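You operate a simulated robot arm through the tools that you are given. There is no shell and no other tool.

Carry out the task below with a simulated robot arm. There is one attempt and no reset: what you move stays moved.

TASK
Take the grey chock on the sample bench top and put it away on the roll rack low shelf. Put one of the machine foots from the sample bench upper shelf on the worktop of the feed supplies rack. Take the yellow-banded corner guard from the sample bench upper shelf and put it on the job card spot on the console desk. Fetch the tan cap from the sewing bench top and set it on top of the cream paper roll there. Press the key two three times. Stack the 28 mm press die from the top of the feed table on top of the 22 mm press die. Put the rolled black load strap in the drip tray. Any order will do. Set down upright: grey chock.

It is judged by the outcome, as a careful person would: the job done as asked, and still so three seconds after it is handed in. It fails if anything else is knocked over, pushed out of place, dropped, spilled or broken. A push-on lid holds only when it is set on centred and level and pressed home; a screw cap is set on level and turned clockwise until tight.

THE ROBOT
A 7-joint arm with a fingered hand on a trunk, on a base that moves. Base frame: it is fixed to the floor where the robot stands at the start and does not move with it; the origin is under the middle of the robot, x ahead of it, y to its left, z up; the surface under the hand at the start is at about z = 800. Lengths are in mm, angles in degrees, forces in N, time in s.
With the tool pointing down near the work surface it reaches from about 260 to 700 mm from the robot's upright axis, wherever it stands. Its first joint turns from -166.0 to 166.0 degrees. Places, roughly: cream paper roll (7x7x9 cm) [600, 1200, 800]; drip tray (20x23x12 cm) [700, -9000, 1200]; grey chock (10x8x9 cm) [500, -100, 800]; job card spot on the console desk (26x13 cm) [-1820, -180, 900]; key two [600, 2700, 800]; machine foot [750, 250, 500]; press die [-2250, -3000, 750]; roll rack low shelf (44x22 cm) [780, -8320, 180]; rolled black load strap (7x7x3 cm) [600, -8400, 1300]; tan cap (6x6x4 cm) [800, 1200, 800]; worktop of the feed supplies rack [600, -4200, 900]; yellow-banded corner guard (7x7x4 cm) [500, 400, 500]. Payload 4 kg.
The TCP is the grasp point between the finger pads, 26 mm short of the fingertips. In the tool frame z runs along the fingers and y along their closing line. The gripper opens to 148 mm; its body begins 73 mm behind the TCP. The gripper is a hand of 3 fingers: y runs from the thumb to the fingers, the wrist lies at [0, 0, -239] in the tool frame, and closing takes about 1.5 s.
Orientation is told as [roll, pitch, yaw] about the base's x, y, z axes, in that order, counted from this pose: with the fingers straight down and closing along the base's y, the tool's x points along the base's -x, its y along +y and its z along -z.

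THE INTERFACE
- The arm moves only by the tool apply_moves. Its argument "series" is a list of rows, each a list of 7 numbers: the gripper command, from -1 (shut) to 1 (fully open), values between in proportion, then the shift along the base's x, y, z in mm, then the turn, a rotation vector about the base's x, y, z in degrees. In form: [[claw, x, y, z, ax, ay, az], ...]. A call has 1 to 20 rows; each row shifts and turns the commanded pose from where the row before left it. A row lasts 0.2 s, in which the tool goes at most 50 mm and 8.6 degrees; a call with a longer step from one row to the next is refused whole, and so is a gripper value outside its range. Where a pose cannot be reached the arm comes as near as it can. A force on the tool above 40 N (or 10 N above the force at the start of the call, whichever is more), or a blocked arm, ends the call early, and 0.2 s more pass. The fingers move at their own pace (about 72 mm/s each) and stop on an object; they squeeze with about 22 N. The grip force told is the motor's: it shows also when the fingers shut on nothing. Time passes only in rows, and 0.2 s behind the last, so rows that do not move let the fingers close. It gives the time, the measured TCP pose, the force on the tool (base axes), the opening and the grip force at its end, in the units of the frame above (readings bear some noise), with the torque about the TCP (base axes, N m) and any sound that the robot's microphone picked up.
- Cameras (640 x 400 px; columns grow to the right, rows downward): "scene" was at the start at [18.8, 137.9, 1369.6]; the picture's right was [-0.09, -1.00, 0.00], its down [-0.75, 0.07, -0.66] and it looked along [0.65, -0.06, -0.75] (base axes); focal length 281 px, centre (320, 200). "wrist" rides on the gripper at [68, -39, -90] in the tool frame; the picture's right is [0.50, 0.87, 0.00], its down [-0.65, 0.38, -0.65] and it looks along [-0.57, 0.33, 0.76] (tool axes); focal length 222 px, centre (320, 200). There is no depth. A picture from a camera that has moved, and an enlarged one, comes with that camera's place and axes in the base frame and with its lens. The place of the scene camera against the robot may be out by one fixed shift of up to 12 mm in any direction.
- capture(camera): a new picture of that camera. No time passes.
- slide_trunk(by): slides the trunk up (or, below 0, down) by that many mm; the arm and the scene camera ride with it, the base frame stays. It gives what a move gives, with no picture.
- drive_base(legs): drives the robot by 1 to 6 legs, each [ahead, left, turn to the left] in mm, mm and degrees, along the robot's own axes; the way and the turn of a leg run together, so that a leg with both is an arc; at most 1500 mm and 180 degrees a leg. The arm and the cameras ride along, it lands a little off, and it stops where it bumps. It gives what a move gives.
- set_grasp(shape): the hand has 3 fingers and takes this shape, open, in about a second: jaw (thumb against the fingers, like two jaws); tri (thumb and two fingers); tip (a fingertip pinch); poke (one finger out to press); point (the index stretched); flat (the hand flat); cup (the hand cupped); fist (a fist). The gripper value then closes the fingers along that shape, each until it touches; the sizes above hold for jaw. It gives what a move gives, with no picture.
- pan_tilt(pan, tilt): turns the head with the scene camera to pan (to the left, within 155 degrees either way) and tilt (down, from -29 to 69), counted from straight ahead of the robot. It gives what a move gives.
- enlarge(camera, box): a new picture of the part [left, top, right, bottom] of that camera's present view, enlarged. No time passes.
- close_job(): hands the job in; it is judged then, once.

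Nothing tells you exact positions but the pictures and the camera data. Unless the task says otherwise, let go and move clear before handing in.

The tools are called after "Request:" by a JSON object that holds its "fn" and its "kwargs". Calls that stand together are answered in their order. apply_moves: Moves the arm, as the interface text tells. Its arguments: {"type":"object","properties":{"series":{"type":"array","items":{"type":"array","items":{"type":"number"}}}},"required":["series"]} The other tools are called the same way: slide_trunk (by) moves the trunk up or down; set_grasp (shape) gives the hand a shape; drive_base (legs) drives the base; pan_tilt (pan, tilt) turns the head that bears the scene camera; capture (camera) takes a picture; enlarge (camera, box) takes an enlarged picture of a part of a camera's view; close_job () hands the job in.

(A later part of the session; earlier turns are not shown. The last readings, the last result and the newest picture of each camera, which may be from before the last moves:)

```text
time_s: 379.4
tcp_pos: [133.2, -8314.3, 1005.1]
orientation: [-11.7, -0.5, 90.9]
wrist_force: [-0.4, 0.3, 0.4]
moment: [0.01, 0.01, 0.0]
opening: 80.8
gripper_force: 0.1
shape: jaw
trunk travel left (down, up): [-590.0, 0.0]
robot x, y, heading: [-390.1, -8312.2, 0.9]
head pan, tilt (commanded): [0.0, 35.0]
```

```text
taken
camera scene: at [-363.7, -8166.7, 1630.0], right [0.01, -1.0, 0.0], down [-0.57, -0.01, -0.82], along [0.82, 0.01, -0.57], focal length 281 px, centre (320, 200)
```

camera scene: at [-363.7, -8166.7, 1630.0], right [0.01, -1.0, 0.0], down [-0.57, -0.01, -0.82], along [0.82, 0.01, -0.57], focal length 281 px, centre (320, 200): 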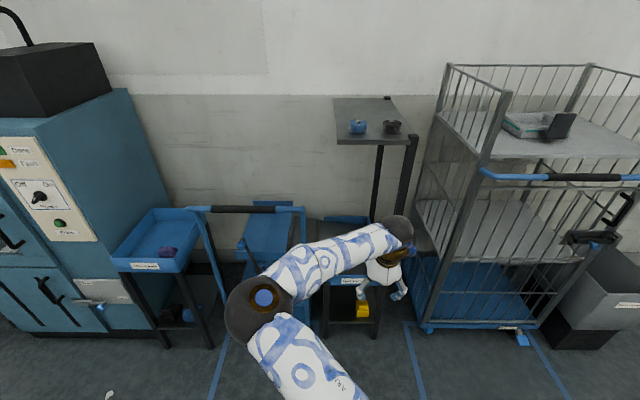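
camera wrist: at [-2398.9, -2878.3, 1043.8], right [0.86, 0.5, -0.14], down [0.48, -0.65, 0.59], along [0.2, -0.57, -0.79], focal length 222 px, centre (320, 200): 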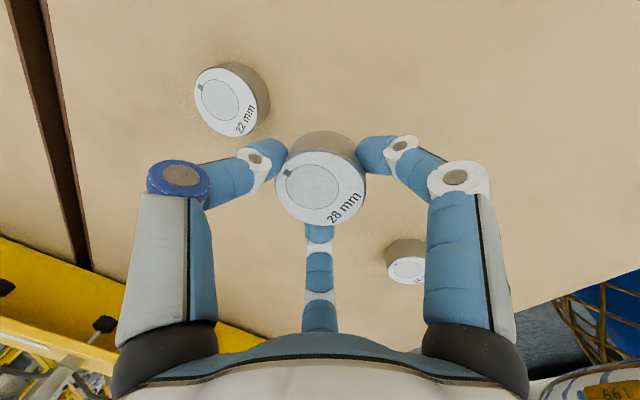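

The black strap roll sits at about [612,−8412], z≈1268 on the top shelf; the drip tray is at about [800,−9035], z≈1212 inside the cage, whose upper front is open. I raise and retract the arm before approaching.

Request:
{"fn": "apply_moves", "kwargs": {"series": [[0.3, -16, 0, 40, 0, 0, 0], [0.3, -16, 0, 40, 0, 0, 0], [0.3, -16, 0, 40, 0, 0, 0], [0.3, -16, 0, 40, 0, 0, 0], [0.3, -16, 0, 40, 0, 0, 0], [0.3, -16, 0, 40, 0, 0, 0], [0.3, -16, 0, 40, 0, 0, 0], [0.3, -16, 0, 40, 0, 0, 0], [0.3, -16, 0, 40, 0, 0, 0], [0.3, 0, 0, 0, 0, 0, 0]]}}

Request:
{"fn": "capture", "kwargs": {"camera": "scene"}}

Request:
{"fn": "enlarge", "kwargs": {"camera": "scene", "box": [300, 80, 460, 200]}}

Request:
{"fn": "enlarge", "kwargs": {"camera": "scene", "box": [280, 190, 460, 340]}}

```text
time_s: 381.6
tcp_pos: [-11.7, -8315.3, 1365.5]
orientation: [-11.6, -0.5, 90.9]
wrist_force: [0.0, 0.1, 0.2]
moment: [-0.02, 0.0, 0.03]
opening: 95.7
gripper_force: 0.0
shape: jaw
trunk travel left (down, up): [-590.0, 0.0]
robot x, y, heading: [-391.0, -8311.7, 0.5]
head pan, tilt (commanded): [0.0, 35.0]
```

```text
taken
camera scene: at [-363.7, -8166.7, 1629.9], right [0.01, -1.0, 0.0], down [-0.57, -0.01, -0.82], along [0.82, 0.01, -0.57], focal length 281 px, centre (320, 200)
```

scene: 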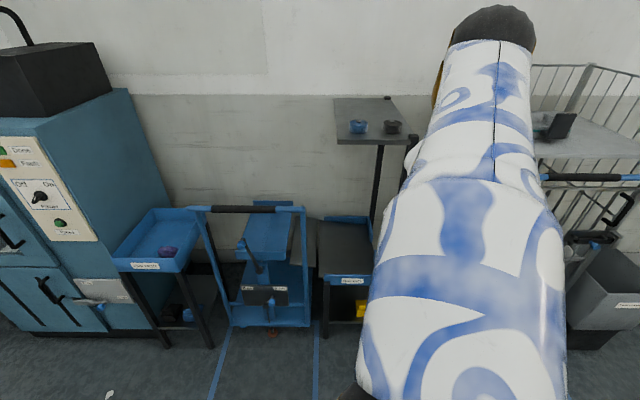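

```text
3.33 times, centred on (380, 140) of scene
camera zoom: at [-363.7, -8166.7, 1629.9], right [0.01, -1.0, 0.0], down [-0.57, -0.01, -0.82], along [0.82, 0.01, -0.57], focal length 936 px, centre (120, 400)
```

zoom: 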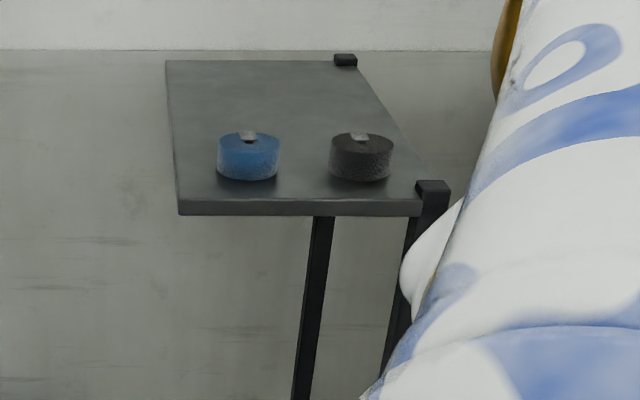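

```text
2.67 times, centred on (370, 265) of scene
camera zoom: at [-363.7, -8166.7, 1629.9], right [0.01, -1.0, 0.0], down [-0.57, -0.01, -0.82], along [0.82, 0.01, -0.57], focal length 749 px, centre (187, 27)
```

zoom: 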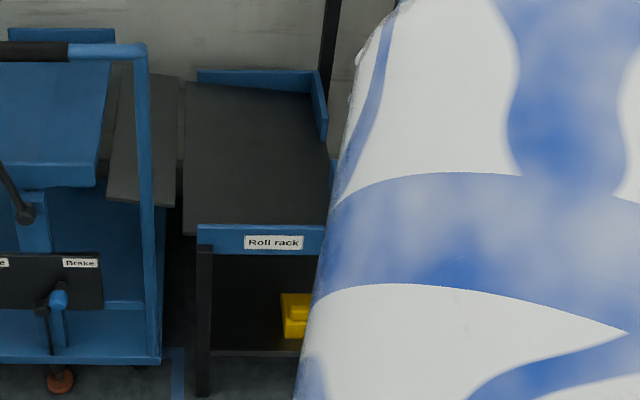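

The roll rack's low shelf lies behind a ~310 mm high opening (z 180–490) with a yellow chock at front right — so the grey chock must later be held with the hand nearly horizontal. First the strap: I drive up to the rack with the hand held high.

Request:
{"fn": "drive_base", "kwargs": {"legs": [[370, -90, -0.8]]}}

Request:
{"fn": "capture", "kwargs": {"camera": "wrist"}}

Request:
{"fn": "capture", "kwargs": {"camera": "scene"}}

```text
time_s: 384.1
tcp_pos: [362.6, -8411.9, 1365.5]
orientation: [-11.6, -0.4, 89.6]
wrist_force: [1.1, -0.5, 1.1]
moment: [-0.02, 0.03, 0.03]
opening: 95.8
gripper_force: 0.0
shape: jaw
trunk travel left (down, up): [-590.0, 0.0]
robot x, y, heading: [-19.7, -8401.8, -0.3]
head pan, tilt (commanded): [0.0, 35.0]
```

```text
taken
camera wrist: at [382.1, -8480.2, 1460.8], right [-0.85, -0.49, -0.18], down [-0.5, 0.65, 0.57], along [-0.16, 0.57, -0.8], focal length 222 px, centre (320, 200)
```

wrist: 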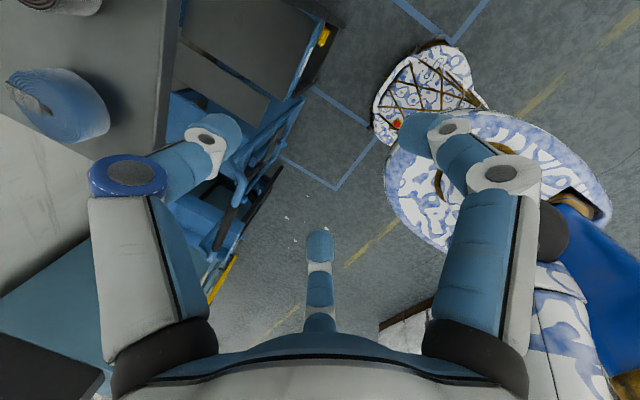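

```text
taken
camera scene: at [13.2, -8256.9, 1630.0], right [-0.01, -1.0, 0.0], down [-0.57, 0.01, -0.82], along [0.82, -0.01, -0.57], focal length 281 px, centre (320, 200)
```

scene: 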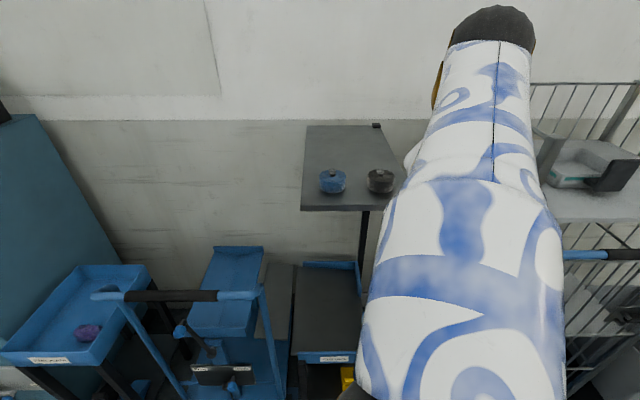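

The black strap is at about [614,−8408]. I drive 70 mm closer for reach and move the hand over it.

Request:
{"fn": "drive_base", "kwargs": {"legs": [[75, 0, 0.3]]}}

Request:
{"fn": "apply_moves", "kwargs": {"series": [[0.3, 30, 1, -8, 0, 0, 0], [0.3, 35, 1, -8, 0, 0, 0], [0.3, 35, 0, -8, 0, 0, 0], [0.3, 25, 0, -5, 0, 0, 0], [0.3, 0, 0, 0, 0, 0, 0]]}}

Request:
{"fn": "capture", "kwargs": {"camera": "wrist"}}

```text
time_s: 385.1
tcp_pos: [440.4, -8411.1, 1364.2]
orientation: [-11.6, -0.5, 89.9]
wrist_force: [1.5, -0.4, 0.5]
moment: [-0.01, 0.02, -0.02]
opening: 95.9
gripper_force: 0.1
shape: jaw
trunk travel left (down, up): [-590.0, 0.0]
robot x, y, heading: [58.0, -8400.6, 0.1]
head pan, tilt (commanded): [0.0, 35.0]
```

```text
time_s: 386.3
tcp_pos: [563.8, -8407.4, 1335.7]
orientation: [-11.7, -0.4, 90.1]
wrist_force: [-0.7, -0.2, 0.6]
moment: [0.02, -0.01, 0.02]
opening: 95.7
gripper_force: 0.0
shape: jaw
trunk travel left (down, up): [-590.0, 0.0]
robot x, y, heading: [55.5, -8402.2, -0.0]
head pan, tilt (commanded): [0.0, 35.0]
```

```text
taken
camera wrist: at [583.3, -8475.7, 1432.1], right [-0.85, -0.5, -0.18], down [-0.5, 0.65, 0.57], along [-0.17, 0.57, -0.8], focal length 222 px, centre (320, 200)
```

wrist: 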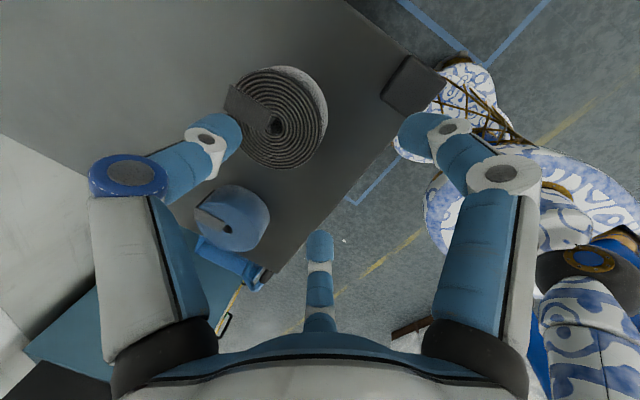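

The black strap's centre is at [614,−8409.5]; the blue one is 105 mm to its left. I centre over the black one and lower around it.

Request:
{"fn": "apply_moves", "kwargs": {"series": [[0.19, 25, -1, 0, 0, 0, 0], [0.19, 21.7, -1, 0, 0, 0, 0], [0.19, 0, 0, -20, 0, 0, 0], [0.19, 0, 0, -15, 0, 0, 0], [0.19, 0, 0, -6, 0, 0, 0], [0.19, 0, 0, 0, 0, 0, 0]]}}

Request:
{"fn": "capture", "kwargs": {"camera": "wrist"}}

```text
time_s: 387.7
tcp_pos: [608.8, -8411.6, 1295.7]
orientation: [-11.7, -0.5, 90.0]
wrist_force: [-0.7, -0.3, 0.5]
moment: [0.01, 0.02, -0.02]
opening: 88.4
gripper_force: 0.0
shape: jaw
trunk travel left (down, up): [-590.0, 0.0]
robot x, y, heading: [57.3, -8403.0, -0.3]
head pan, tilt (commanded): [0.0, 35.0]
```

```text
taken
camera wrist: at [629.6, -8479.2, 1391.6], right [-0.85, -0.5, -0.18], down [-0.5, 0.65, 0.57], along [-0.17, 0.57, -0.8], focal length 222 px, centre (320, 200)
```

wrist: 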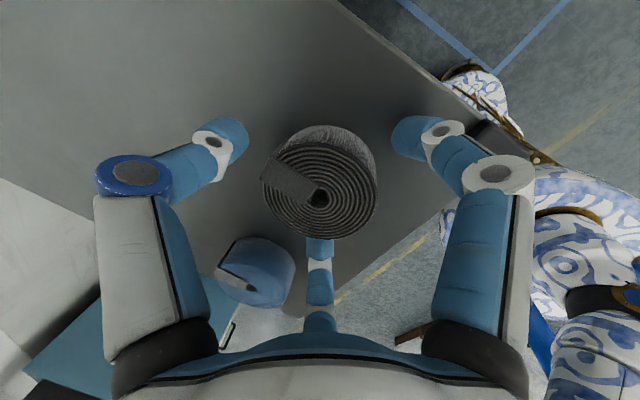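

Nicely centred (2.5 mm to correct in y). I lower the last millimetres, checking for contact.

Request:
{"fn": "apply_moves", "kwargs": {"series": [[0.19, 0, 2.5, 0, 0, 0, 0], [0.19, 0, 0, -4, 0, 0, 0], [0.19, 0, 0, -3, 0, 0, 0], [0.19, 0, 0, 0, 0, 0, 0]]}}

Request:
{"fn": "apply_moves", "kwargs": {"series": [[0.19, 0, 0, -2, 0, 0, 0], [0.19, 0, 0, 0, 0, 0, 0]]}}

```text
time_s: 388.7
tcp_pos: [608.1, -8408.5, 1290.7]
orientation: [-11.8, -0.4, 90.0]
wrist_force: [-4.4, 0.0, 36.9]
moment: [-0.23, 0.92, 0.01]
opening: 86.3
gripper_force: 0.1
shape: jaw
trunk travel left (down, up): [-590.0, 0.0]
robot x, y, heading: [60.1, -8404.8, -0.4]
head pan, tilt (commanded): [0.0, 35.0]
```

```text
time_s: 389.1
tcp_pos: [607.0, -8409.6, 1291.0]
orientation: [-12.2, -0.4, 90.0]
wrist_force: [-3.9, 0.1, 35.3]
moment: [-0.15, 0.87, -0.07]
opening: 86.9
gripper_force: 0.1
shape: jaw
trunk travel left (down, up): [-590.0, 0.0]
robot x, y, heading: [61.7, -8399.7, -0.1]
head pan, tilt (commanded): [0.0, 35.0]
stopped in row 2: the force on the tool passed its limit at 49 N (the readings are from after the stop); the commanded pose is now the measured one
```

The fingertips touch the shelf (surface z≈1261). I raise 3 mm and close on the strap.

Request:
{"fn": "apply_moves", "kwargs": {"series": [[0.19, 1, 0, 3, 0, 0, 0], [0.19, 0, 0, 0, 0, 0, 0]]}}

Request:
{"fn": "apply_moves", "kwargs": {"series": [[0, 0, 0, 0, 0, 0, 0], [-0.3, 0, 0, 0, 0, 0, 0], [-0.7, 0, 0, 0, 0, 0, 0], [-1, 0, 0, 0, 0, 0, 0], [-1, 0, 0, 0, 0, 0, 0], [-1, 0, 0, 0, 0, 0, 0]]}}

Request:
{"fn": "capture", "kwargs": {"camera": "wrist"}}

```text
time_s: 389.7
tcp_pos: [609.7, -8410.1, 1290.2]
orientation: [-11.9, -0.4, 90.0]
wrist_force: [-4.1, -0.6, 26.1]
moment: [-0.24, 0.76, -0.02]
opening: 87.2
gripper_force: 0.0
shape: jaw
trunk travel left (down, up): [-590.0, 0.0]
robot x, y, heading: [59.0, -8401.2, 0.0]
head pan, tilt (commanded): [0.0, 35.0]
```

```text
time_s: 391.1
tcp_pos: [610.9, -8408.2, 1290.4]
orientation: [-11.8, -0.6, 90.0]
wrist_force: [-1.9, -1.0, 6.1]
moment: [-0.18, 0.18, -0.06]
opening: 59.1
gripper_force: 21.7
shape: jaw
trunk travel left (down, up): [-590.0, 0.0]
robot x, y, heading: [58.2, -8406.0, -0.3]
head pan, tilt (commanded): [0.0, 35.0]
```

```text
taken
camera wrist: at [630.9, -8476.7, 1386.0], right [-0.85, -0.5, -0.18], down [-0.5, 0.65, 0.57], along [-0.17, 0.57, -0.8], focal length 222 px, centre (320, 200)
```

wrist: 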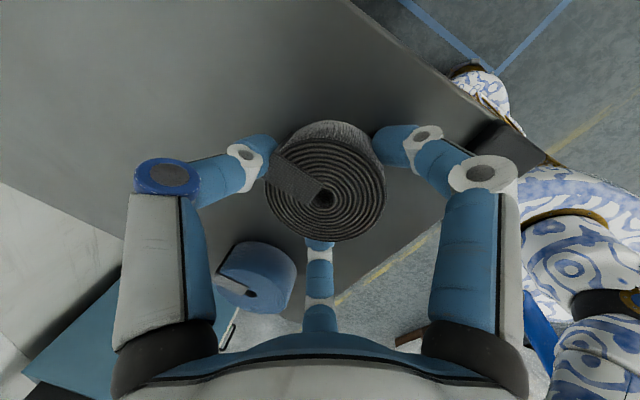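

The strap is gripped. I lift it and pull back from the shelf.

Request:
{"fn": "apply_moves", "kwargs": {"series": [[-1, 0, 0, 15, 0, 0, 0], [-1, 0, 0, 25, 0, 0, 0], [-1, -10, 0, 25, 0, 0, 0], [-1, -30, 0, 10, 0, 0, 0], [-1, -40, 0, 0, 0, 0, 0], [-1, -45, 0, 0, 0, 0, 0], [-1, -45, 0, 0, 0, 0, 0], [-1, 0, 0, 0, 0, 0, 0]]}}

Request:
{"fn": "capture", "kwargs": {"camera": "wrist"}}

```text
time_s: 392.9
tcp_pos: [441.4, -8408.5, 1365.6]
orientation: [-11.8, -0.5, 89.9]
wrist_force: [0.6, 0.0, -1.0]
moment: [0.0, -0.02, 0.02]
opening: 58.9
gripper_force: 22.0
shape: jaw
trunk travel left (down, up): [-590.0, 0.0]
robot x, y, heading: [61.0, -8402.1, -0.5]
head pan, tilt (commanded): [0.0, 35.0]
```

```text
taken
camera wrist: at [461.4, -8476.1, 1461.8], right [-0.85, -0.5, -0.18], down [-0.5, 0.65, 0.57], along [-0.17, 0.57, -0.8], focal length 222 px, centre (320, 200)
```

wrist: 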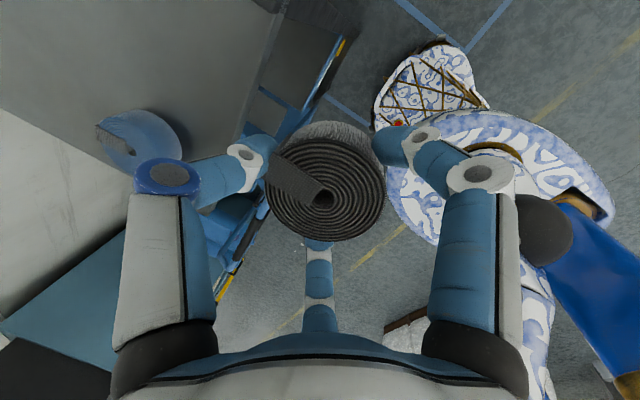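

The strap is held well. I back off and strafe right to the cage with the drip tray.

Request:
{"fn": "drive_base", "kwargs": {"legs": [[-220, 0, 0], [0, -600, 0]]}}

Request:
{"fn": "pan_tilt", "kwargs": {"pan": 0, "tilt": 25}}

Request:
{"fn": "capture", "kwargs": {"camera": "scene"}}

```text
time_s: 397.6
tcp_pos: [220.6, -9001.1, 1365.7]
orientation: [-11.8, -0.5, 90.0]
wrist_force: [-0.1, 0.0, -0.7]
moment: [0.03, 0.0, -0.01]
opening: 58.7
gripper_force: 22.1
shape: jaw
trunk travel left (down, up): [-590.0, 0.0]
robot x, y, heading: [-159.6, -8995.0, -0.3]
head pan, tilt (commanded): [0.0, 35.0]
```

```text
time_s: 398.3
tcp_pos: [220.5, -9000.7, 1364.9]
orientation: [-11.8, -0.4, 90.0]
wrist_force: [-0.3, 0.5, -0.6]
moment: [0.0, -0.05, 0.01]
opening: 58.9
gripper_force: 21.8
shape: jaw
trunk travel left (down, up): [-590.0, 0.0]
robot x, y, heading: [-161.0, -8995.3, -0.2]
head pan, tilt (commanded): [0.0, 25.0]
```

```text
taken
camera scene: at [-128.4, -8849.8, 1645.7], right [0.0, -1.0, 0.0], down [-0.42, 0.0, -0.91], along [0.91, 0.0, -0.42], focal length 281 px, centre (320, 200)
```

scene: 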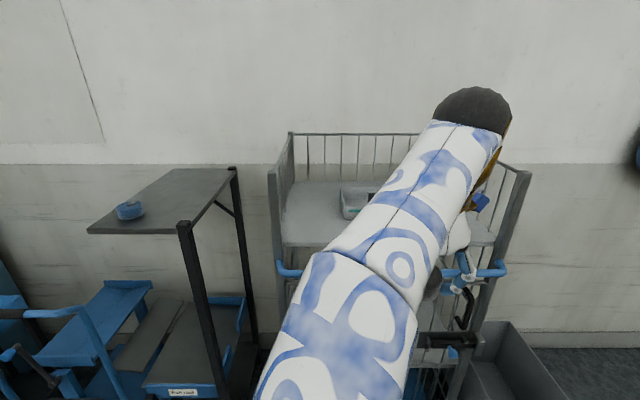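

The arm hides the tray; I strafe a little further right to see it past the arm.

Request:
{"fn": "drive_base", "kwargs": {"legs": [[0, -220, 0.2]]}}

Request:
{"fn": "capture", "kwargs": {"camera": "scene"}}

Request:
{"fn": "enlarge", "kwargs": {"camera": "scene", "box": [150, 100, 350, 260]}}

```text
time_s: 400.0
tcp_pos: [220.1, -9221.6, 1366.5]
orientation: [-11.9, -0.4, 90.3]
wrist_force: [-0.5, 0.3, -1.0]
moment: [0.04, 0.02, 0.0]
opening: 58.7
gripper_force: 22.2
shape: jaw
trunk travel left (down, up): [-590.0, 0.0]
robot x, y, heading: [-159.8, -9217.1, -0.3]
head pan, tilt (commanded): [0.0, 25.0]
```

```text
taken
camera scene: at [-129.5, -9073.2, 1645.8], right [0.0, -1.0, 0.0], down [-0.42, 0.0, -0.91], along [0.91, 0.0, -0.42], focal length 281 px, centre (320, 200)
```

scene: 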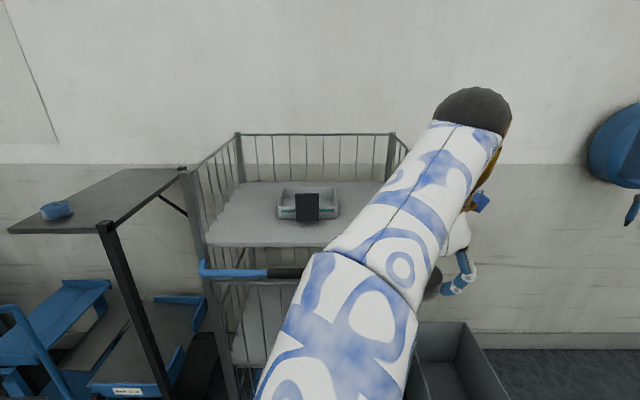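

```text
2.50 times, centred on (250, 180) of scene
camera zoom: at [-129.5, -9073.2, 1645.8], right [0.0, -1.0, 0.0], down [-0.42, 0.0, -0.91], along [0.91, 0.0, -0.42], focal length 702 px, centre (495, 250)
```

zoom: 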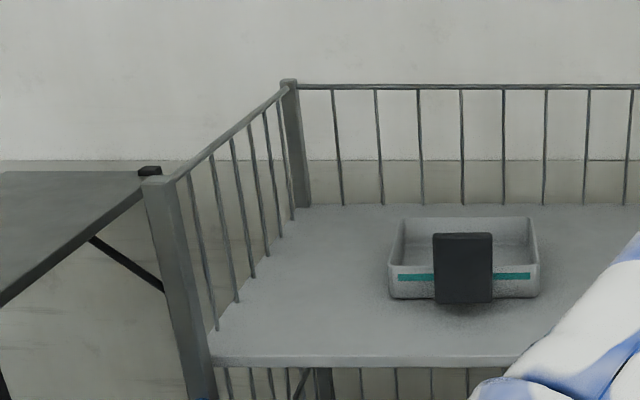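

The drip tray (about 211 mm wide, front wall at x≈752, with a tall black plate at its front centre) is at about y −9025; the cage front is open above the handle. I line up with it and drive in carefully, hand high.

Request:
{"fn": "drive_base", "kwargs": {"legs": [[0, 190, 0.3], [330, 0, 0]]}}

Request:
{"fn": "capture", "kwargs": {"camera": "scene"}}

Request:
{"fn": "capture", "kwargs": {"camera": "wrist"}}

```text
time_s: 403.4
tcp_pos: [556.3, -9024.9, 1365.6]
orientation: [-11.8, -0.4, 90.7]
wrist_force: [0.4, 0.0, -1.1]
moment: [0.01, 0.02, 0.01]
opening: 58.8
gripper_force: 21.8
shape: jaw
trunk travel left (down, up): [-590.0, 0.0]
robot x, y, heading: [174.3, -9024.0, 0.6]
head pan, tilt (commanded): [0.0, 25.0]
```

```text
taken
camera scene: at [206.0, -8878.9, 1645.7], right [0.01, -1.0, 0.0], down [-0.42, 0.0, -0.91], along [0.91, 0.01, -0.42], focal length 281 px, centre (320, 200)
```

scene: 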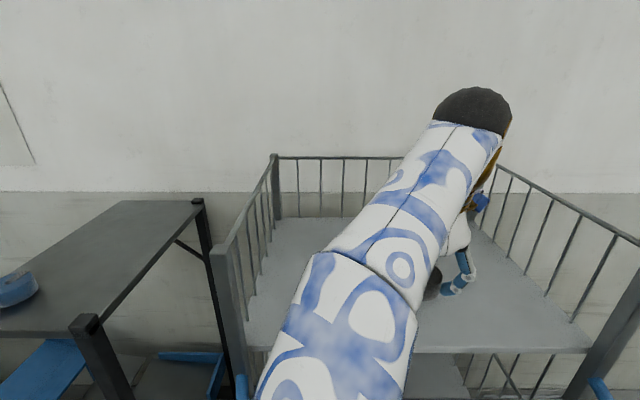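

```text
taken
camera wrist: at [577.7, -9093.0, 1461.8], right [-0.84, -0.51, -0.18], down [-0.51, 0.64, 0.57], along [-0.17, 0.57, -0.8], focal length 222 px, centre (320, 200)
```

wrist: 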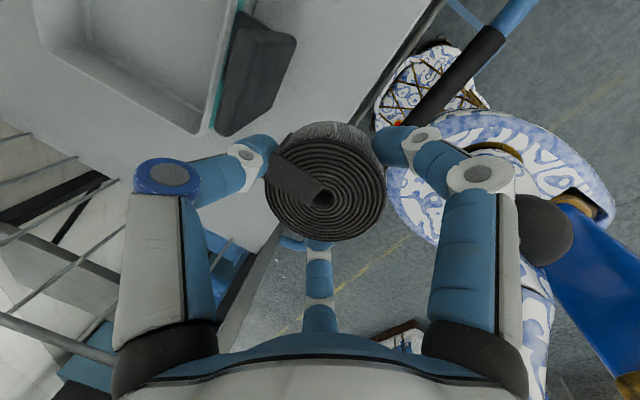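

The tray's front wall is at x≈692, its rim about z 1228, the plate top about z 1293; the cage's handle bar is well below the arm. I drive 28 mm further and carry the strap over the plate into the tray.

Request:
{"fn": "drive_base", "kwargs": {"legs": [[28, 0, -0.6]]}}

Request:
{"fn": "apply_moves", "kwargs": {"series": [[-1, 30, 0, -5, 0, 0, 0], [-1, 35, 0, -5, 0, 0, 0], [-1, 35, 0, -5, 0, 0, 0], [-1, 35, 0, -5, 0, 0, 0], [-1, 30, 0, -5, 0, 0, 0], [-1, 0, 0, 0, 0, 0, 0]]}}

Request:
{"fn": "capture", "kwargs": {"camera": "wrist"}}

Request:
{"fn": "capture", "kwargs": {"camera": "scene"}}

```text
time_s: 404.2
tcp_pos: [587.2, -9030.9, 1364.7]
orientation: [-11.6, -0.5, 90.2]
wrist_force: [0.1, 0.5, 0.5]
moment: [-0.03, 0.02, -0.01]
opening: 58.9
gripper_force: 22.0
shape: jaw
trunk travel left (down, up): [-590.0, 0.0]
robot x, y, heading: [203.2, -9023.3, -0.0]
head pan, tilt (commanded): [0.0, 25.0]
```

```text
time_s: 405.6
tcp_pos: [750.9, -9030.5, 1342.1]
orientation: [-11.7, -0.5, 90.2]
wrist_force: [-0.9, -0.2, -0.3]
moment: [0.0, 0.01, 0.02]
opening: 58.7
gripper_force: 22.1
shape: jaw
trunk travel left (down, up): [-590.0, 0.0]
robot x, y, heading: [198.0, -9024.5, -0.1]
head pan, tilt (commanded): [0.0, 25.0]
```

```text
taken
camera wrist: at [770.2, -9098.0, 1437.1], right [-0.85, -0.5, -0.18], down [-0.51, 0.65, 0.57], along [-0.17, 0.57, -0.8], focal length 222 px, centre (320, 200)
```

wrist: 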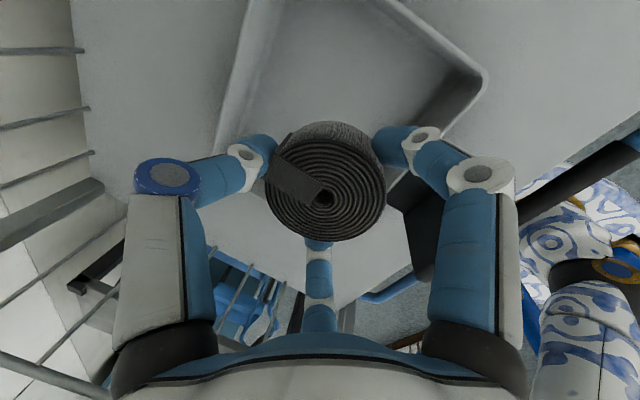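

```text
taken
camera scene: at [235.2, -8879.2, 1645.7], right [0.0, -1.0, 0.0], down [-0.42, 0.0, -0.91], along [0.91, 0.0, -0.42], focal length 281 px, centre (320, 200)
```

scene: 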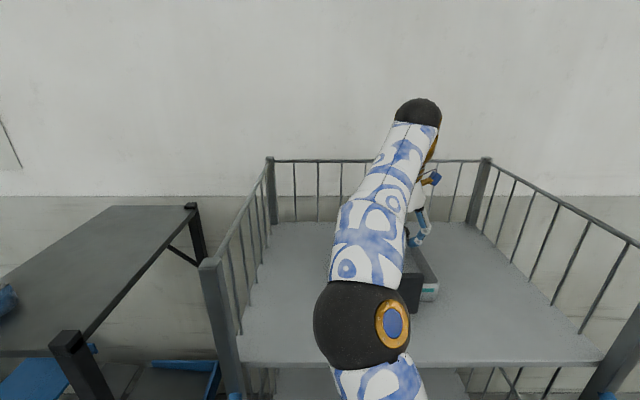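

The strap is over the tray (which spans x 685–857, y −9122…−8922). I shift 14 mm further in and lower it gently.

Request:
{"fn": "apply_moves", "kwargs": {"series": [[-1, 14, 2, -5, 0, 0, 0], [-1, 0, 2, -25, 0, 0, 0], [-1, 0, 0, -30, 0, 0, 0], [-1, 0, 0, -25, 0, 0, 0], [-1, 0, 0, -15, 0, 0, 0], [-1, 0, 0, 0, 0, 0, 0]]}}

Request:
{"fn": "capture", "kwargs": {"camera": "wrist"}}

```text
time_s: 407.0
tcp_pos: [763.8, -9024.7, 1242.1]
orientation: [-11.8, -0.4, 90.1]
wrist_force: [0.0, -0.1, -1.1]
moment: [0.0, -0.02, -0.01]
opening: 58.9
gripper_force: 22.2
shape: jaw
trunk travel left (down, up): [-590.0, 0.0]
robot x, y, heading: [200.7, -9023.7, -0.1]
head pan, tilt (commanded): [0.0, 25.0]
```

```text
taken
camera wrist: at [784.4, -9092.7, 1337.7], right [-0.85, -0.5, -0.18], down [-0.51, 0.65, 0.57], along [-0.17, 0.57, -0.8], focal length 222 px, centre (320, 200)
```

wrist: 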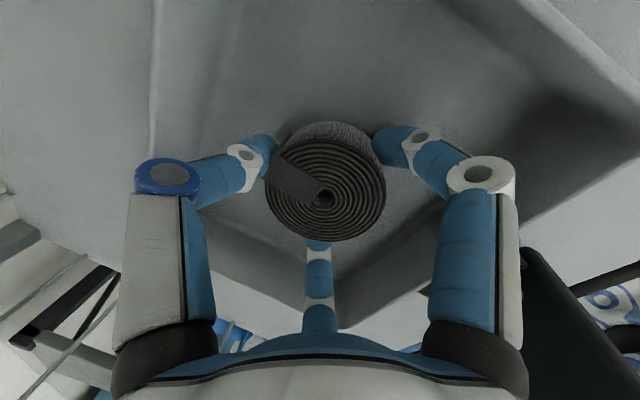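

Inside the tray walls now. I lower the rest in small steps.

Request:
{"fn": "apply_moves", "kwargs": {"series": [[-1, 0, 0, -8, 0, 0, 0], [-1, 0, 0, -6, 0, 0, 0], [-1, 0, 0, -4, 0, 0, 0], [-1, 0, 0, 0, 0, 0, 0]]}}

Request:
{"fn": "apply_moves", "kwargs": {"series": [[-1, 0, 0, -3, 0, 0, 0], [-1, 0, 0, -3, 0, 0, 0], [-1, 0, 0, 0, 0, 0, 0]]}}

```text
time_s: 407.7
tcp_pos: [762.8, -9026.0, 1232.4]
orientation: [-12.5, -0.4, 90.2]
wrist_force: [-2.0, 0.9, 28.5]
moment: [-0.12, 0.49, 0.0]
opening: 59.9
gripper_force: 22.2
shape: jaw
trunk travel left (down, up): [-590.0, 0.0]
robot x, y, heading: [198.7, -9026.1, -0.2]
head pan, tilt (commanded): [0.0, 25.0]
stopped in row 3: the force on the tool passed its limit at 44 N (the readings are from after the stop); the commanded pose is now the measured one
```

```text
time_s: 408.1
tcp_pos: [763.3, -9026.4, 1232.8]
orientation: [-12.7, -0.3, 90.2]
wrist_force: [-2.4, 1.7, 26.0]
moment: [-0.1, 0.45, 0.01]
opening: 59.7
gripper_force: 21.4
shape: jaw
trunk travel left (down, up): [-590.0, 0.0]
robot x, y, heading: [202.8, -9023.0, -0.3]
head pan, tilt (commanded): [0.0, 25.0]
stopped in row 1: the force on the tool passed its limit at 42 N (the readings are from after the stop); the commanded pose is now the measured one
```

It has touched the tray floor. I ease up slightly and release.

Request:
{"fn": "apply_moves", "kwargs": {"series": [[-1, 0, 0, 3, 0, 0, 0], [-0.5, 0, 0, 0, 0, 0, 0], [-0.2, 0, 0, 0, 0, 0, 0], [0.1, 0, 0, 0, 0, 0, 0], [0.19, 0, 0, 0, 0, 0, 0], [0.19, 0, 0, 0, 0, 0, 0]]}}

Request:
{"fn": "capture", "kwargs": {"camera": "wrist"}}

```text
time_s: 409.4
tcp_pos: [763.9, -9027.0, 1234.8]
orientation: [-12.5, -0.4, 90.0]
wrist_force: [3.1, 1.1, 21.5]
moment: [-0.01, 0.22, -0.04]
opening: 79.4
gripper_force: 0.0
shape: jaw
trunk travel left (down, up): [-590.0, 0.0]
robot x, y, heading: [205.6, -9020.6, -0.1]
head pan, tilt (commanded): [0.0, 25.0]
```

```text
taken
camera wrist: at [782.7, -9093.8, 1330.2], right [-0.84, -0.5, -0.19], down [-0.51, 0.65, 0.56], along [-0.16, 0.57, -0.81], focal length 222 px, centre (320, 200)
```

wrist: 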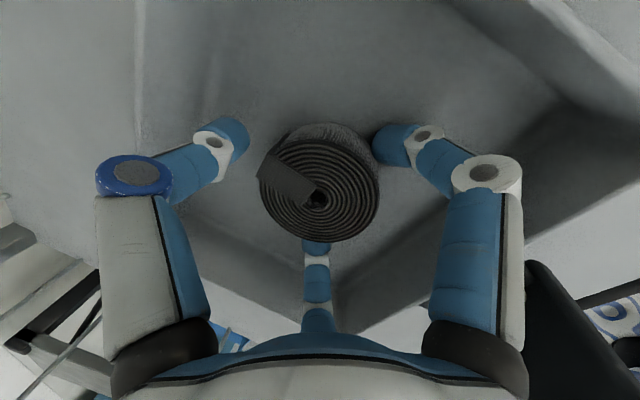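

The fingers still bear on the tray; I lift the hand straight up off it.

Request:
{"fn": "apply_moves", "kwargs": {"series": [[0.19, 0, 0, 5, 0, 0, 0], [0.19, 0, 0, 8, 0, 0, 0], [0.19, 0, 0, 0, 0, 0, 0]]}}

Request:
{"fn": "capture", "kwargs": {"camera": "wrist"}}

```text
time_s: 410.2
tcp_pos: [764.9, -9026.4, 1245.7]
orientation: [-12.5, -0.4, 90.1]
wrist_force: [-0.3, 0.3, 1.0]
moment: [0.01, -0.02, 0.03]
opening: 87.4
gripper_force: 0.0
shape: jaw
trunk travel left (down, up): [-590.0, 0.0]
robot x, y, heading: [203.0, -9021.5, -0.0]
head pan, tilt (commanded): [0.0, 25.0]
```

```text
taken
camera wrist: at [783.5, -9093.7, 1341.3], right [-0.84, -0.5, -0.19], down [-0.51, 0.65, 0.56], along [-0.16, 0.57, -0.81], focal length 222 px, centre (320, 200)
```

wrist: 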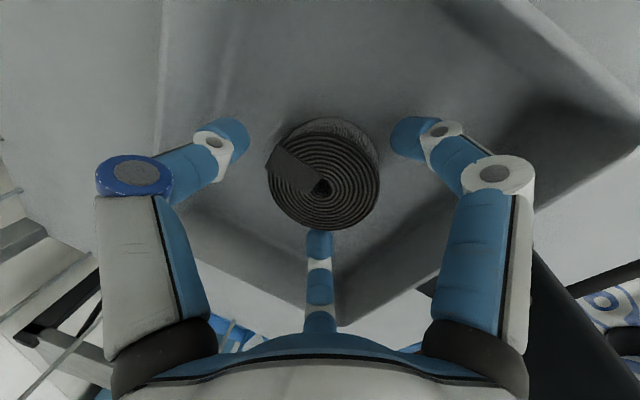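

The strap lies in the tray and the fingers are free. I lift the hand above the plate and retract.

Request:
{"fn": "apply_moves", "kwargs": {"series": [[0.19, 0, 0, 20, 0, 0, 0], [0.19, 0, 0, 30, 0, 0, 0], [0.19, 0, 0, 30, 0, 0, 0], [0.19, -10, 0, 25, 0, 0, 0], [0.19, -40, 0, 5, 0, 0, 0], [0.19, -45, 0, 5, 0, 0, 0], [0.19, -45, 0, 5, 0, 0, 0], [0.19, -45, 0, 0, 0, 0, 0], [0.19, 0, 0, 0, 0, 0, 0]]}}

Request:
{"fn": "capture", "kwargs": {"camera": "wrist"}}

Request:
{"fn": "drive_base", "kwargs": {"legs": [[-450, 0, 0]]}}

Request:
{"fn": "capture", "kwargs": {"camera": "scene"}}

```text
time_s: 412.2
tcp_pos: [578.6, -9025.2, 1363.5]
orientation: [-12.4, -0.4, 90.1]
wrist_force: [-0.4, 0.2, -0.7]
moment: [0.01, 0.03, -0.03]
opening: 87.7
gripper_force: 0.0
shape: jaw
trunk travel left (down, up): [-590.0, 0.0]
robot x, y, heading: [200.3, -9022.6, 0.0]
head pan, tilt (commanded): [0.0, 25.0]
```

```text
taken
camera wrist: at [597.9, -9093.7, 1461.1], right [-0.85, -0.5, -0.19], down [-0.51, 0.65, 0.56], along [-0.16, 0.57, -0.81], focal length 222 px, centre (320, 200)
```

wrist: 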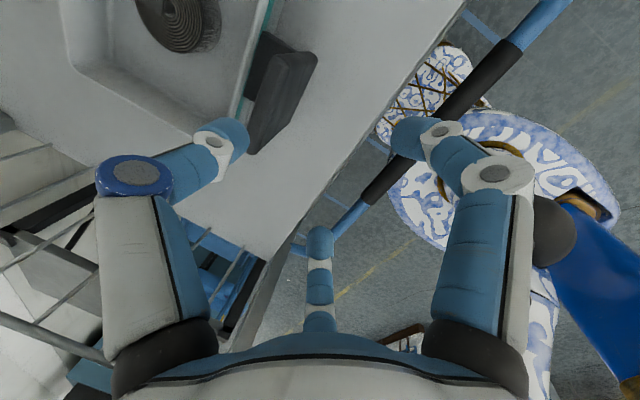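

```text
time_s: 415.0
tcp_pos: [124.5, -9023.5, 1365.6]
orientation: [-12.4, -0.4, 90.3]
wrist_force: [-0.5, -0.1, 0.2]
moment: [-0.02, -0.02, 0.01]
opening: 87.3
gripper_force: 0.0
shape: jaw
trunk travel left (down, up): [-590.0, 0.0]
robot x, y, heading: [-253.7, -9019.2, -0.1]
head pan, tilt (commanded): [0.0, 25.0]
```

```text
taken
camera scene: at [-219.4, -8878.8, 1645.8], right [0.0, -1.0, 0.0], down [-0.42, 0.0, -0.91], along [0.91, 0.0, -0.42], focal length 281 px, centre (320, 200)
```

scene: 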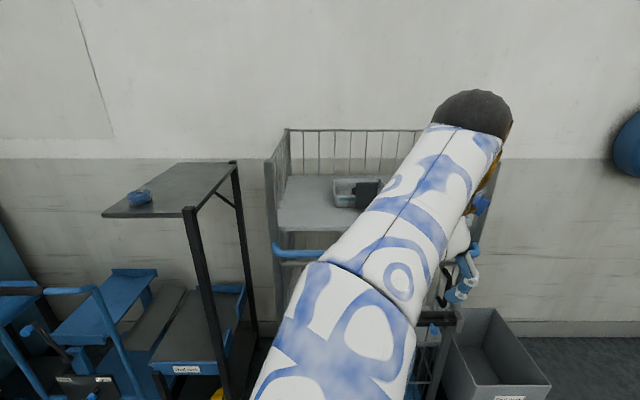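

The strap lies in the drip tray. On the way back I look at the roll rack's low shelf from low down to plan the chock's place.

Request:
{"fn": "drive_base", "kwargs": {"legs": [[0, 620, 0.1]]}}

Request:
{"fn": "slide_trunk", "kwargs": {"by": -400}}

Request:
{"fn": "slide_trunk", "kwargs": {"by": -190}}

Request:
{"fn": "pan_tilt", "kwargs": {"pan": 0, "tilt": 35}}

Request:
{"fn": "capture", "kwargs": {"camera": "scene"}}

```text
time_s: 418.5
tcp_pos: [123.8, -8392.7, 1365.4]
orientation: [-12.5, -0.3, 90.5]
wrist_force: [0.6, 0.1, -0.3]
moment: [0.0, 0.03, -0.03]
opening: 87.5
gripper_force: 0.0
shape: jaw
trunk travel left (down, up): [-590.0, 0.0]
robot x, y, heading: [-253.2, -8391.7, 0.6]
head pan, tilt (commanded): [0.0, 25.0]
```

```text
time_s: 422.3
tcp_pos: [121.8, -8391.4, 964.9]
orientation: [-12.4, -0.4, 90.6]
wrist_force: [-0.2, 0.0, -0.3]
moment: [-0.03, -0.03, 0.02]
opening: 87.5
gripper_force: 0.0
shape: jaw
trunk travel left (down, up): [-190.0, 400.0]
robot x, y, heading: [-255.9, -8391.5, 0.2]
head pan, tilt (commanded): [0.0, 25.0]
```

```text
time_s: 424.4
tcp_pos: [123.3, -8391.3, 774.9]
orientation: [-12.4, -0.3, 90.6]
wrist_force: [0.6, 0.1, 0.6]
moment: [0.01, -0.01, -0.01]
opening: 87.7
gripper_force: 0.1
shape: jaw
trunk travel left (down, up): [0.0, 590.0]
robot x, y, heading: [-257.2, -8393.3, 0.5]
head pan, tilt (commanded): [0.0, 25.0]
```

```text
time_s: 425.1
tcp_pos: [123.2, -8392.0, 774.1]
orientation: [-12.5, -0.2, 90.6]
wrist_force: [-0.1, 0.1, 0.5]
moment: [0.02, -0.01, -0.01]
opening: 87.7
gripper_force: 0.1
shape: jaw
trunk travel left (down, up): [0.0, 590.0]
robot x, y, heading: [-251.1, -8391.8, 0.3]
head pan, tilt (commanded): [0.0, 35.0]
```

```text
taken
camera scene: at [-226.3, -8248.7, 1040.0], right [0.01, -1.0, 0.0], down [-0.57, 0.0, -0.82], along [0.82, 0.01, -0.57], focal length 281 px, centre (320, 200)
```

scene: 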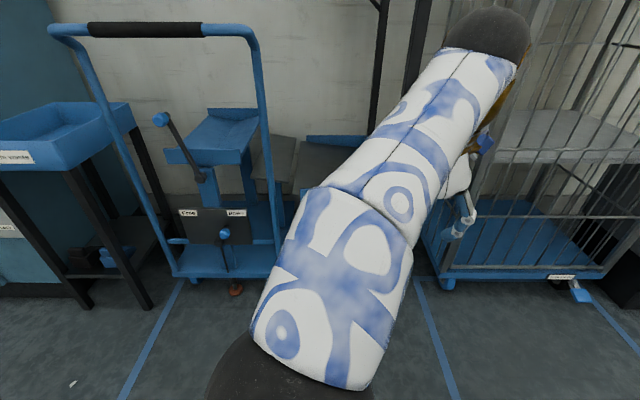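

The arm blocks the view; I strafe right so the rack shows beside it.

Request:
{"fn": "drive_base", "kwargs": {"legs": [[0, -230, 0]]}}

Request:
{"fn": "pan_tilt", "kwargs": {"pan": 5, "tilt": 32}}

Request:
{"fn": "capture", "kwargs": {"camera": "scene"}}

Request:
{"fn": "enlarge", "kwargs": {"camera": "scene", "box": [160, 120, 340, 280]}}

```text
time_s: 426.9
tcp_pos: [123.4, -8627.4, 774.5]
orientation: [-12.4, -0.4, 90.4]
wrist_force: [-0.6, 0.2, -0.1]
moment: [-0.03, 0.01, 0.0]
opening: 87.7
gripper_force: 0.2
shape: jaw
trunk travel left (down, up): [0.0, 590.0]
robot x, y, heading: [-251.1, -8626.0, 0.3]
head pan, tilt (commanded): [0.0, 35.0]
```

```text
time_s: 427.5
tcp_pos: [123.9, -8628.2, 774.5]
orientation: [-12.4, -0.3, 90.4]
wrist_force: [0.2, 0.6, 0.0]
moment: [0.0, 0.05, 0.02]
opening: 87.8
gripper_force: 0.0
shape: jaw
trunk travel left (down, up): [0.0, 590.0]
robot x, y, heading: [-253.4, -8626.9, 0.2]
head pan, tilt (commanded): [5.0, 32.0]
```

```text
taken
camera scene: at [-223.3, -8474.8, 1044.6], right [0.09, -1.0, 0.0], down [-0.53, -0.05, -0.85], along [0.84, 0.08, -0.53], focal length 281 px, centre (320, 200)
```

scene: 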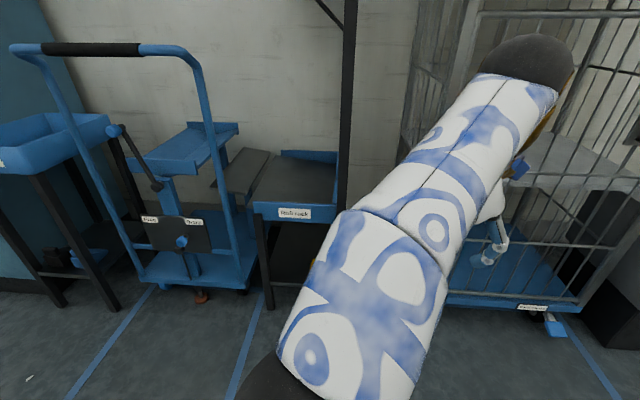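

```text
2.50 times, centred on (250, 200) of scene
camera zoom: at [-223.3, -8474.8, 1044.6], right [0.09, -1.0, 0.0], down [-0.53, -0.05, -0.85], along [0.84, 0.08, -0.53], focal length 702 px, centre (495, 200)
```

zoom: 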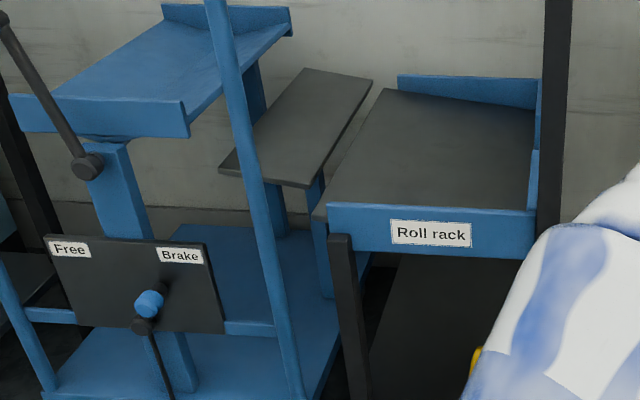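

Request:
{"fn": "enlarge", "kwargs": {"camera": "scene", "box": [250, 200, 350, 320]}}

Request:
{"fn": "capture", "kwargs": {"camera": "wrist"}}

```text
3.33 times, centred on (300, 260) of scene
camera zoom: at [-223.3, -8474.8, 1044.6], right [0.09, -1.0, 0.0], down [-0.53, -0.05, -0.85], along [0.84, 0.08, -0.53], focal length 936 px, centre (387, 0)
```

zoom: 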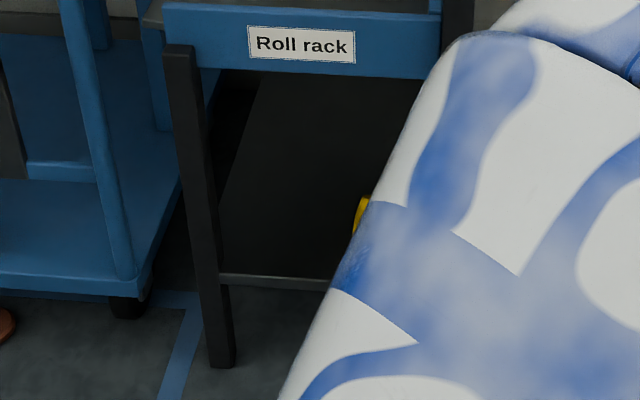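

```text
taken
camera wrist: at [143.4, -8695.0, 871.3], right [-0.84, -0.5, -0.19], down [-0.51, 0.65, 0.56], along [-0.16, 0.57, -0.81], focal length 222 px, centre (320, 200)
```

wrist: 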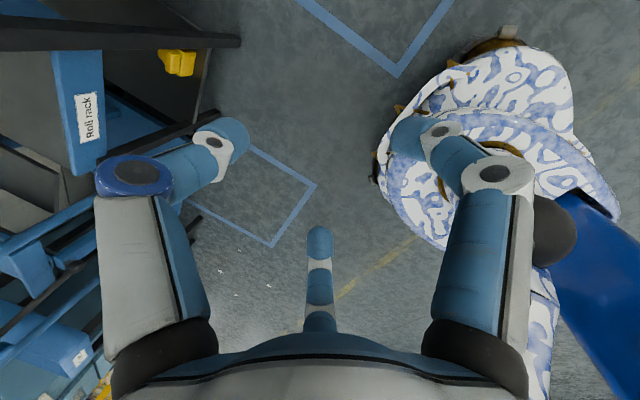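

The low shelf is empty but for the yellow chock at its right front; there is a free strip about 140 mm wide on the left. Now I go back for the grey chock.

Request:
{"fn": "slide_trunk", "kwargs": {"by": 350}}

Request:
{"fn": "drive_base", "kwargs": {"legs": [[-200, 0, -0.3], [0, 1400, 0], [0, 1400, 0], [0, 1400, 0]]}}

```text
time_s: 431.0
tcp_pos: [123.2, -8626.9, 1125.6]
orientation: [-12.3, -0.4, 90.4]
wrist_force: [0.2, -0.5, -0.4]
moment: [-0.01, -0.03, 0.02]
opening: 87.3
gripper_force: 0.0
shape: jaw
trunk travel left (down, up): [-350.0, 240.0]
robot x, y, heading: [-254.1, -8624.9, 0.2]
head pan, tilt (commanded): [5.0, 32.0]
```

```text
time_s: 452.4
tcp_pos: [-39.8, -4396.6, 1124.3]
orientation: [-12.3, -0.3, 90.4]
wrist_force: [-0.5, 0.5, -0.2]
moment: [0.0, -0.01, 0.02]
opening: 87.5
gripper_force: 0.1
shape: jaw
trunk travel left (down, up): [-350.0, 240.0]
robot x, y, heading: [-417.5, -4396.5, 0.3]
head pan, tilt (commanded): [5.0, 32.0]
```

Request:
{"fn": "drive_base", "kwargs": {"legs": [[0, 1400, -0.3], [0, 1400, 0], [0, 1380, 0]]}}

Request:
{"fn": "pan_tilt", "kwargs": {"pan": 0, "tilt": 40}}

Request:
{"fn": "capture", "kwargs": {"camera": "scene"}}

```text
time_s: 472.5
tcp_pos: [-37.6, -212.5, 1125.3]
orientation: [-12.4, -0.2, 89.9]
wrist_force: [0.6, 0.2, 0.4]
moment: [0.01, -0.03, -0.02]
opening: 87.4
gripper_force: 0.0
shape: jaw
trunk travel left (down, up): [-350.0, 240.0]
robot x, y, heading: [-415.2, -212.5, -0.4]
head pan, tilt (commanded): [5.0, 32.0]
```

```text
time_s: 473.2
tcp_pos: [-38.2, -213.4, 1125.1]
orientation: [-12.4, -0.4, 90.0]
wrist_force: [0.1, -0.9, 0.3]
moment: [0.02, -0.01, -0.02]
opening: 87.8
gripper_force: 0.0
shape: jaw
trunk travel left (down, up): [-350.0, 240.0]
robot x, y, heading: [-413.9, -206.7, -0.2]
head pan, tilt (commanded): [0.0, 40.0]
```

```text
taken
camera scene: at [-387.7, -65.7, 1382.4], right [0.0, -1.0, 0.0], down [-0.64, 0.0, -0.77], along [0.77, 0.0, -0.64], focal length 281 px, centre (320, 200)
```

scene: 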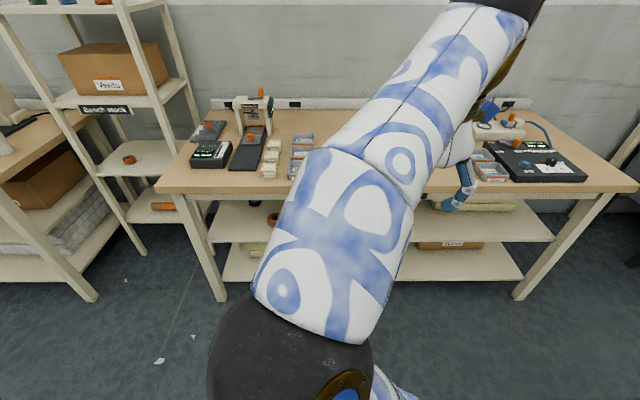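

I drive up to the bench and turn the hand to point straight down with its closing line along y, to take the chock by its raised bar and turn it so its high end faces the robot for a later, flatter grip.

Request:
{"fn": "drive_base", "kwargs": {"legs": [[340, 0, 0.2]]}}

Request:
{"fn": "apply_moves", "kwargs": {"series": [[0, 5, 5, 0, 0, 6.2, 0], [0, 5, 5, 0, 0, 6.2, 0], [0, 5, 5, 0, 0, 0, -8.2], [0, 5, 5, 0, 0, 0, -8.2], [0, 5, 5, 0, 0, 0, -8.2], [0, 5, 5, 0, 0, 0, -8.2], [0, 5, 5, 0, 0, 0, -8.2], [0, 5, 5, 0, 0, 0, -8.2], [0, 5, 5, 0, 0, 0, -8.2], [0, 5, 5, 0, 0, 0, -8.2], [0, 5, 5, 0, 0, 0, -8.2], [0, 5, 5, 0, 0, 0, -8.2], [0, 0, 0, 0, 0, 0, -8.0], [0, 0, 0, 0, 0, 0, 0]]}}

Request:
{"fn": "capture", "kwargs": {"camera": "wrist"}}

Request:
{"fn": "capture", "kwargs": {"camera": "scene"}}

```text
time_s: 475.4
tcp_pos: [297.9, -212.0, 1124.9]
orientation: [-12.4, -0.3, 90.2]
wrist_force: [-0.7, 0.3, -0.8]
moment: [-0.02, -0.04, 0.01]
opening: 87.7
gripper_force: 0.1
shape: jaw
trunk travel left (down, up): [-350.0, 240.0]
robot x, y, heading: [-80.6, -214.0, 0.4]
head pan, tilt (commanded): [0.0, 40.0]
```

```text
time_s: 478.4
tcp_pos: [357.6, -152.2, 1126.0]
orientation: [0.0, -0.4, 0.0]
wrist_force: [0.2, 0.0, -0.4]
moment: [0.03, 0.02, -0.02]
opening: 74.6
gripper_force: 0.1
shape: jaw
trunk travel left (down, up): [-350.0, 240.0]
robot x, y, heading: [-80.8, -214.2, 0.0]
head pan, tilt (commanded): [0.0, 40.0]
```

```text
taken
camera wrist: at [289.5, -191.0, 1215.2], right [-0.5, 0.87, 0.0], down [0.65, 0.38, 0.66], along [0.57, 0.33, -0.75], focal length 222 px, centre (320, 200)
```

wrist: 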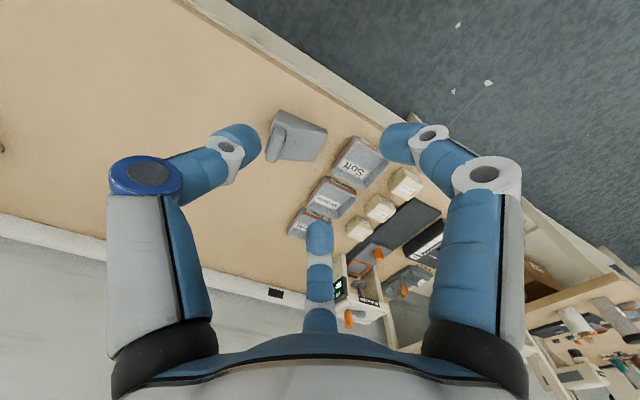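

```text
taken
camera scene: at [-53.9, -66.4, 1382.4], right [0.0, -1.0, 0.0], down [-0.64, 0.0, -0.77], along [0.77, 0.0, -0.64], focal length 281 px, centre (320, 200)
```

scene: 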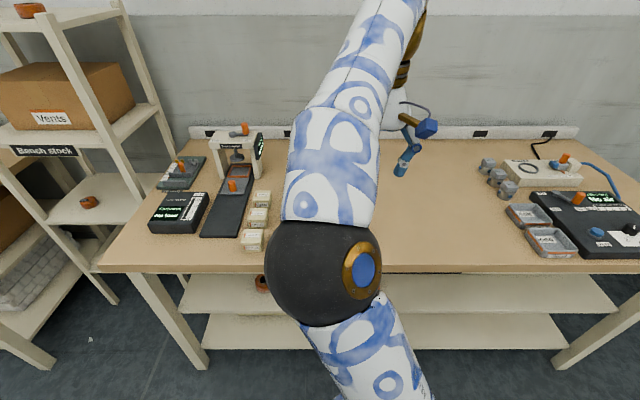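

The chock is in the wrist view, with the bar at its −y end. I zoom in to measure it.

Request:
{"fn": "enlarge", "kwargs": {"camera": "wrist", "box": [240, 90, 360, 180]}}

```text
4.44 times, centred on (300, 135) of wrist
camera zoom: at [289.5, -191.0, 1215.2], right [-0.5, 0.87, 0.0], down [0.65, 0.38, 0.66], along [0.57, 0.33, -0.75], focal length 987 px, centre (409, 489)
```

zoom: 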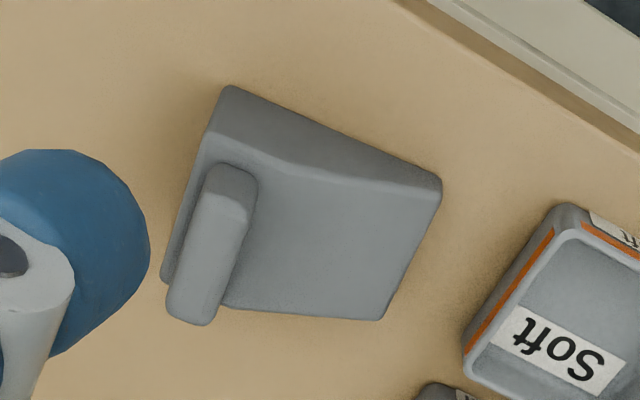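

The chock's bar is centred at about [475,−168.6], turned 8°, top near z 890. I turn the hand 8° and move above the bar.

Request:
{"fn": "apply_moves", "kwargs": {"series": [[-0.05, 29, -2, -20, 0, 0, 4], [-0.05, 29, -2, -30, 0, 0, 4], [-0.05, 29, -2, -30, 0, 0, 0], [-0.05, 29, -3, -30, 0, 0, 0], [-0.05, 0, 0, -40, 0, 0, 0], [-0.05, 0, 0, 0, 0, 0, 0]]}}

Request:
{"fn": "capture", "kwargs": {"camera": "wrist"}}

Request:
{"fn": "enlarge", "kwargs": {"camera": "wrist", "box": [230, 80, 400, 210]}}

```text
time_s: 479.8
tcp_pos: [475.2, -159.9, 974.6]
orientation: [0.0, -0.3, 8.0]
wrist_force: [0.3, 0.4, -0.3]
moment: [0.01, 0.02, 0.02]
opening: 70.6
gripper_force: 0.1
shape: jaw
trunk travel left (down, up): [-350.0, 240.0]
robot x, y, heading: [-79.9, -212.7, 0.1]
head pan, tilt (commanded): [0.0, 40.0]
```

```text
taken
camera wrist: at [412.9, -208.1, 1064.2], right [-0.62, 0.79, 0.0], down [0.59, 0.47, 0.66], along [0.52, 0.4, -0.75], focal length 222 px, centre (320, 200)
```

wrist: 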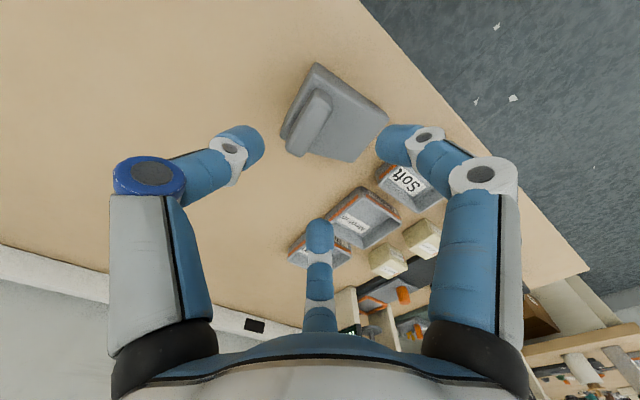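

```text
3.08 times, centred on (315, 145) of wrist
camera zoom: at [412.9, -208.1, 1064.2], right [-0.62, 0.79, 0.0], down [0.59, 0.47, 0.66], along [0.52, 0.4, -0.75], focal length 684 px, centre (335, 369)
```

zoom: 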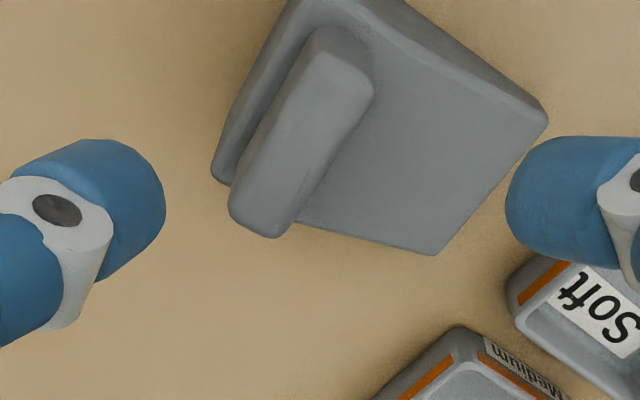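

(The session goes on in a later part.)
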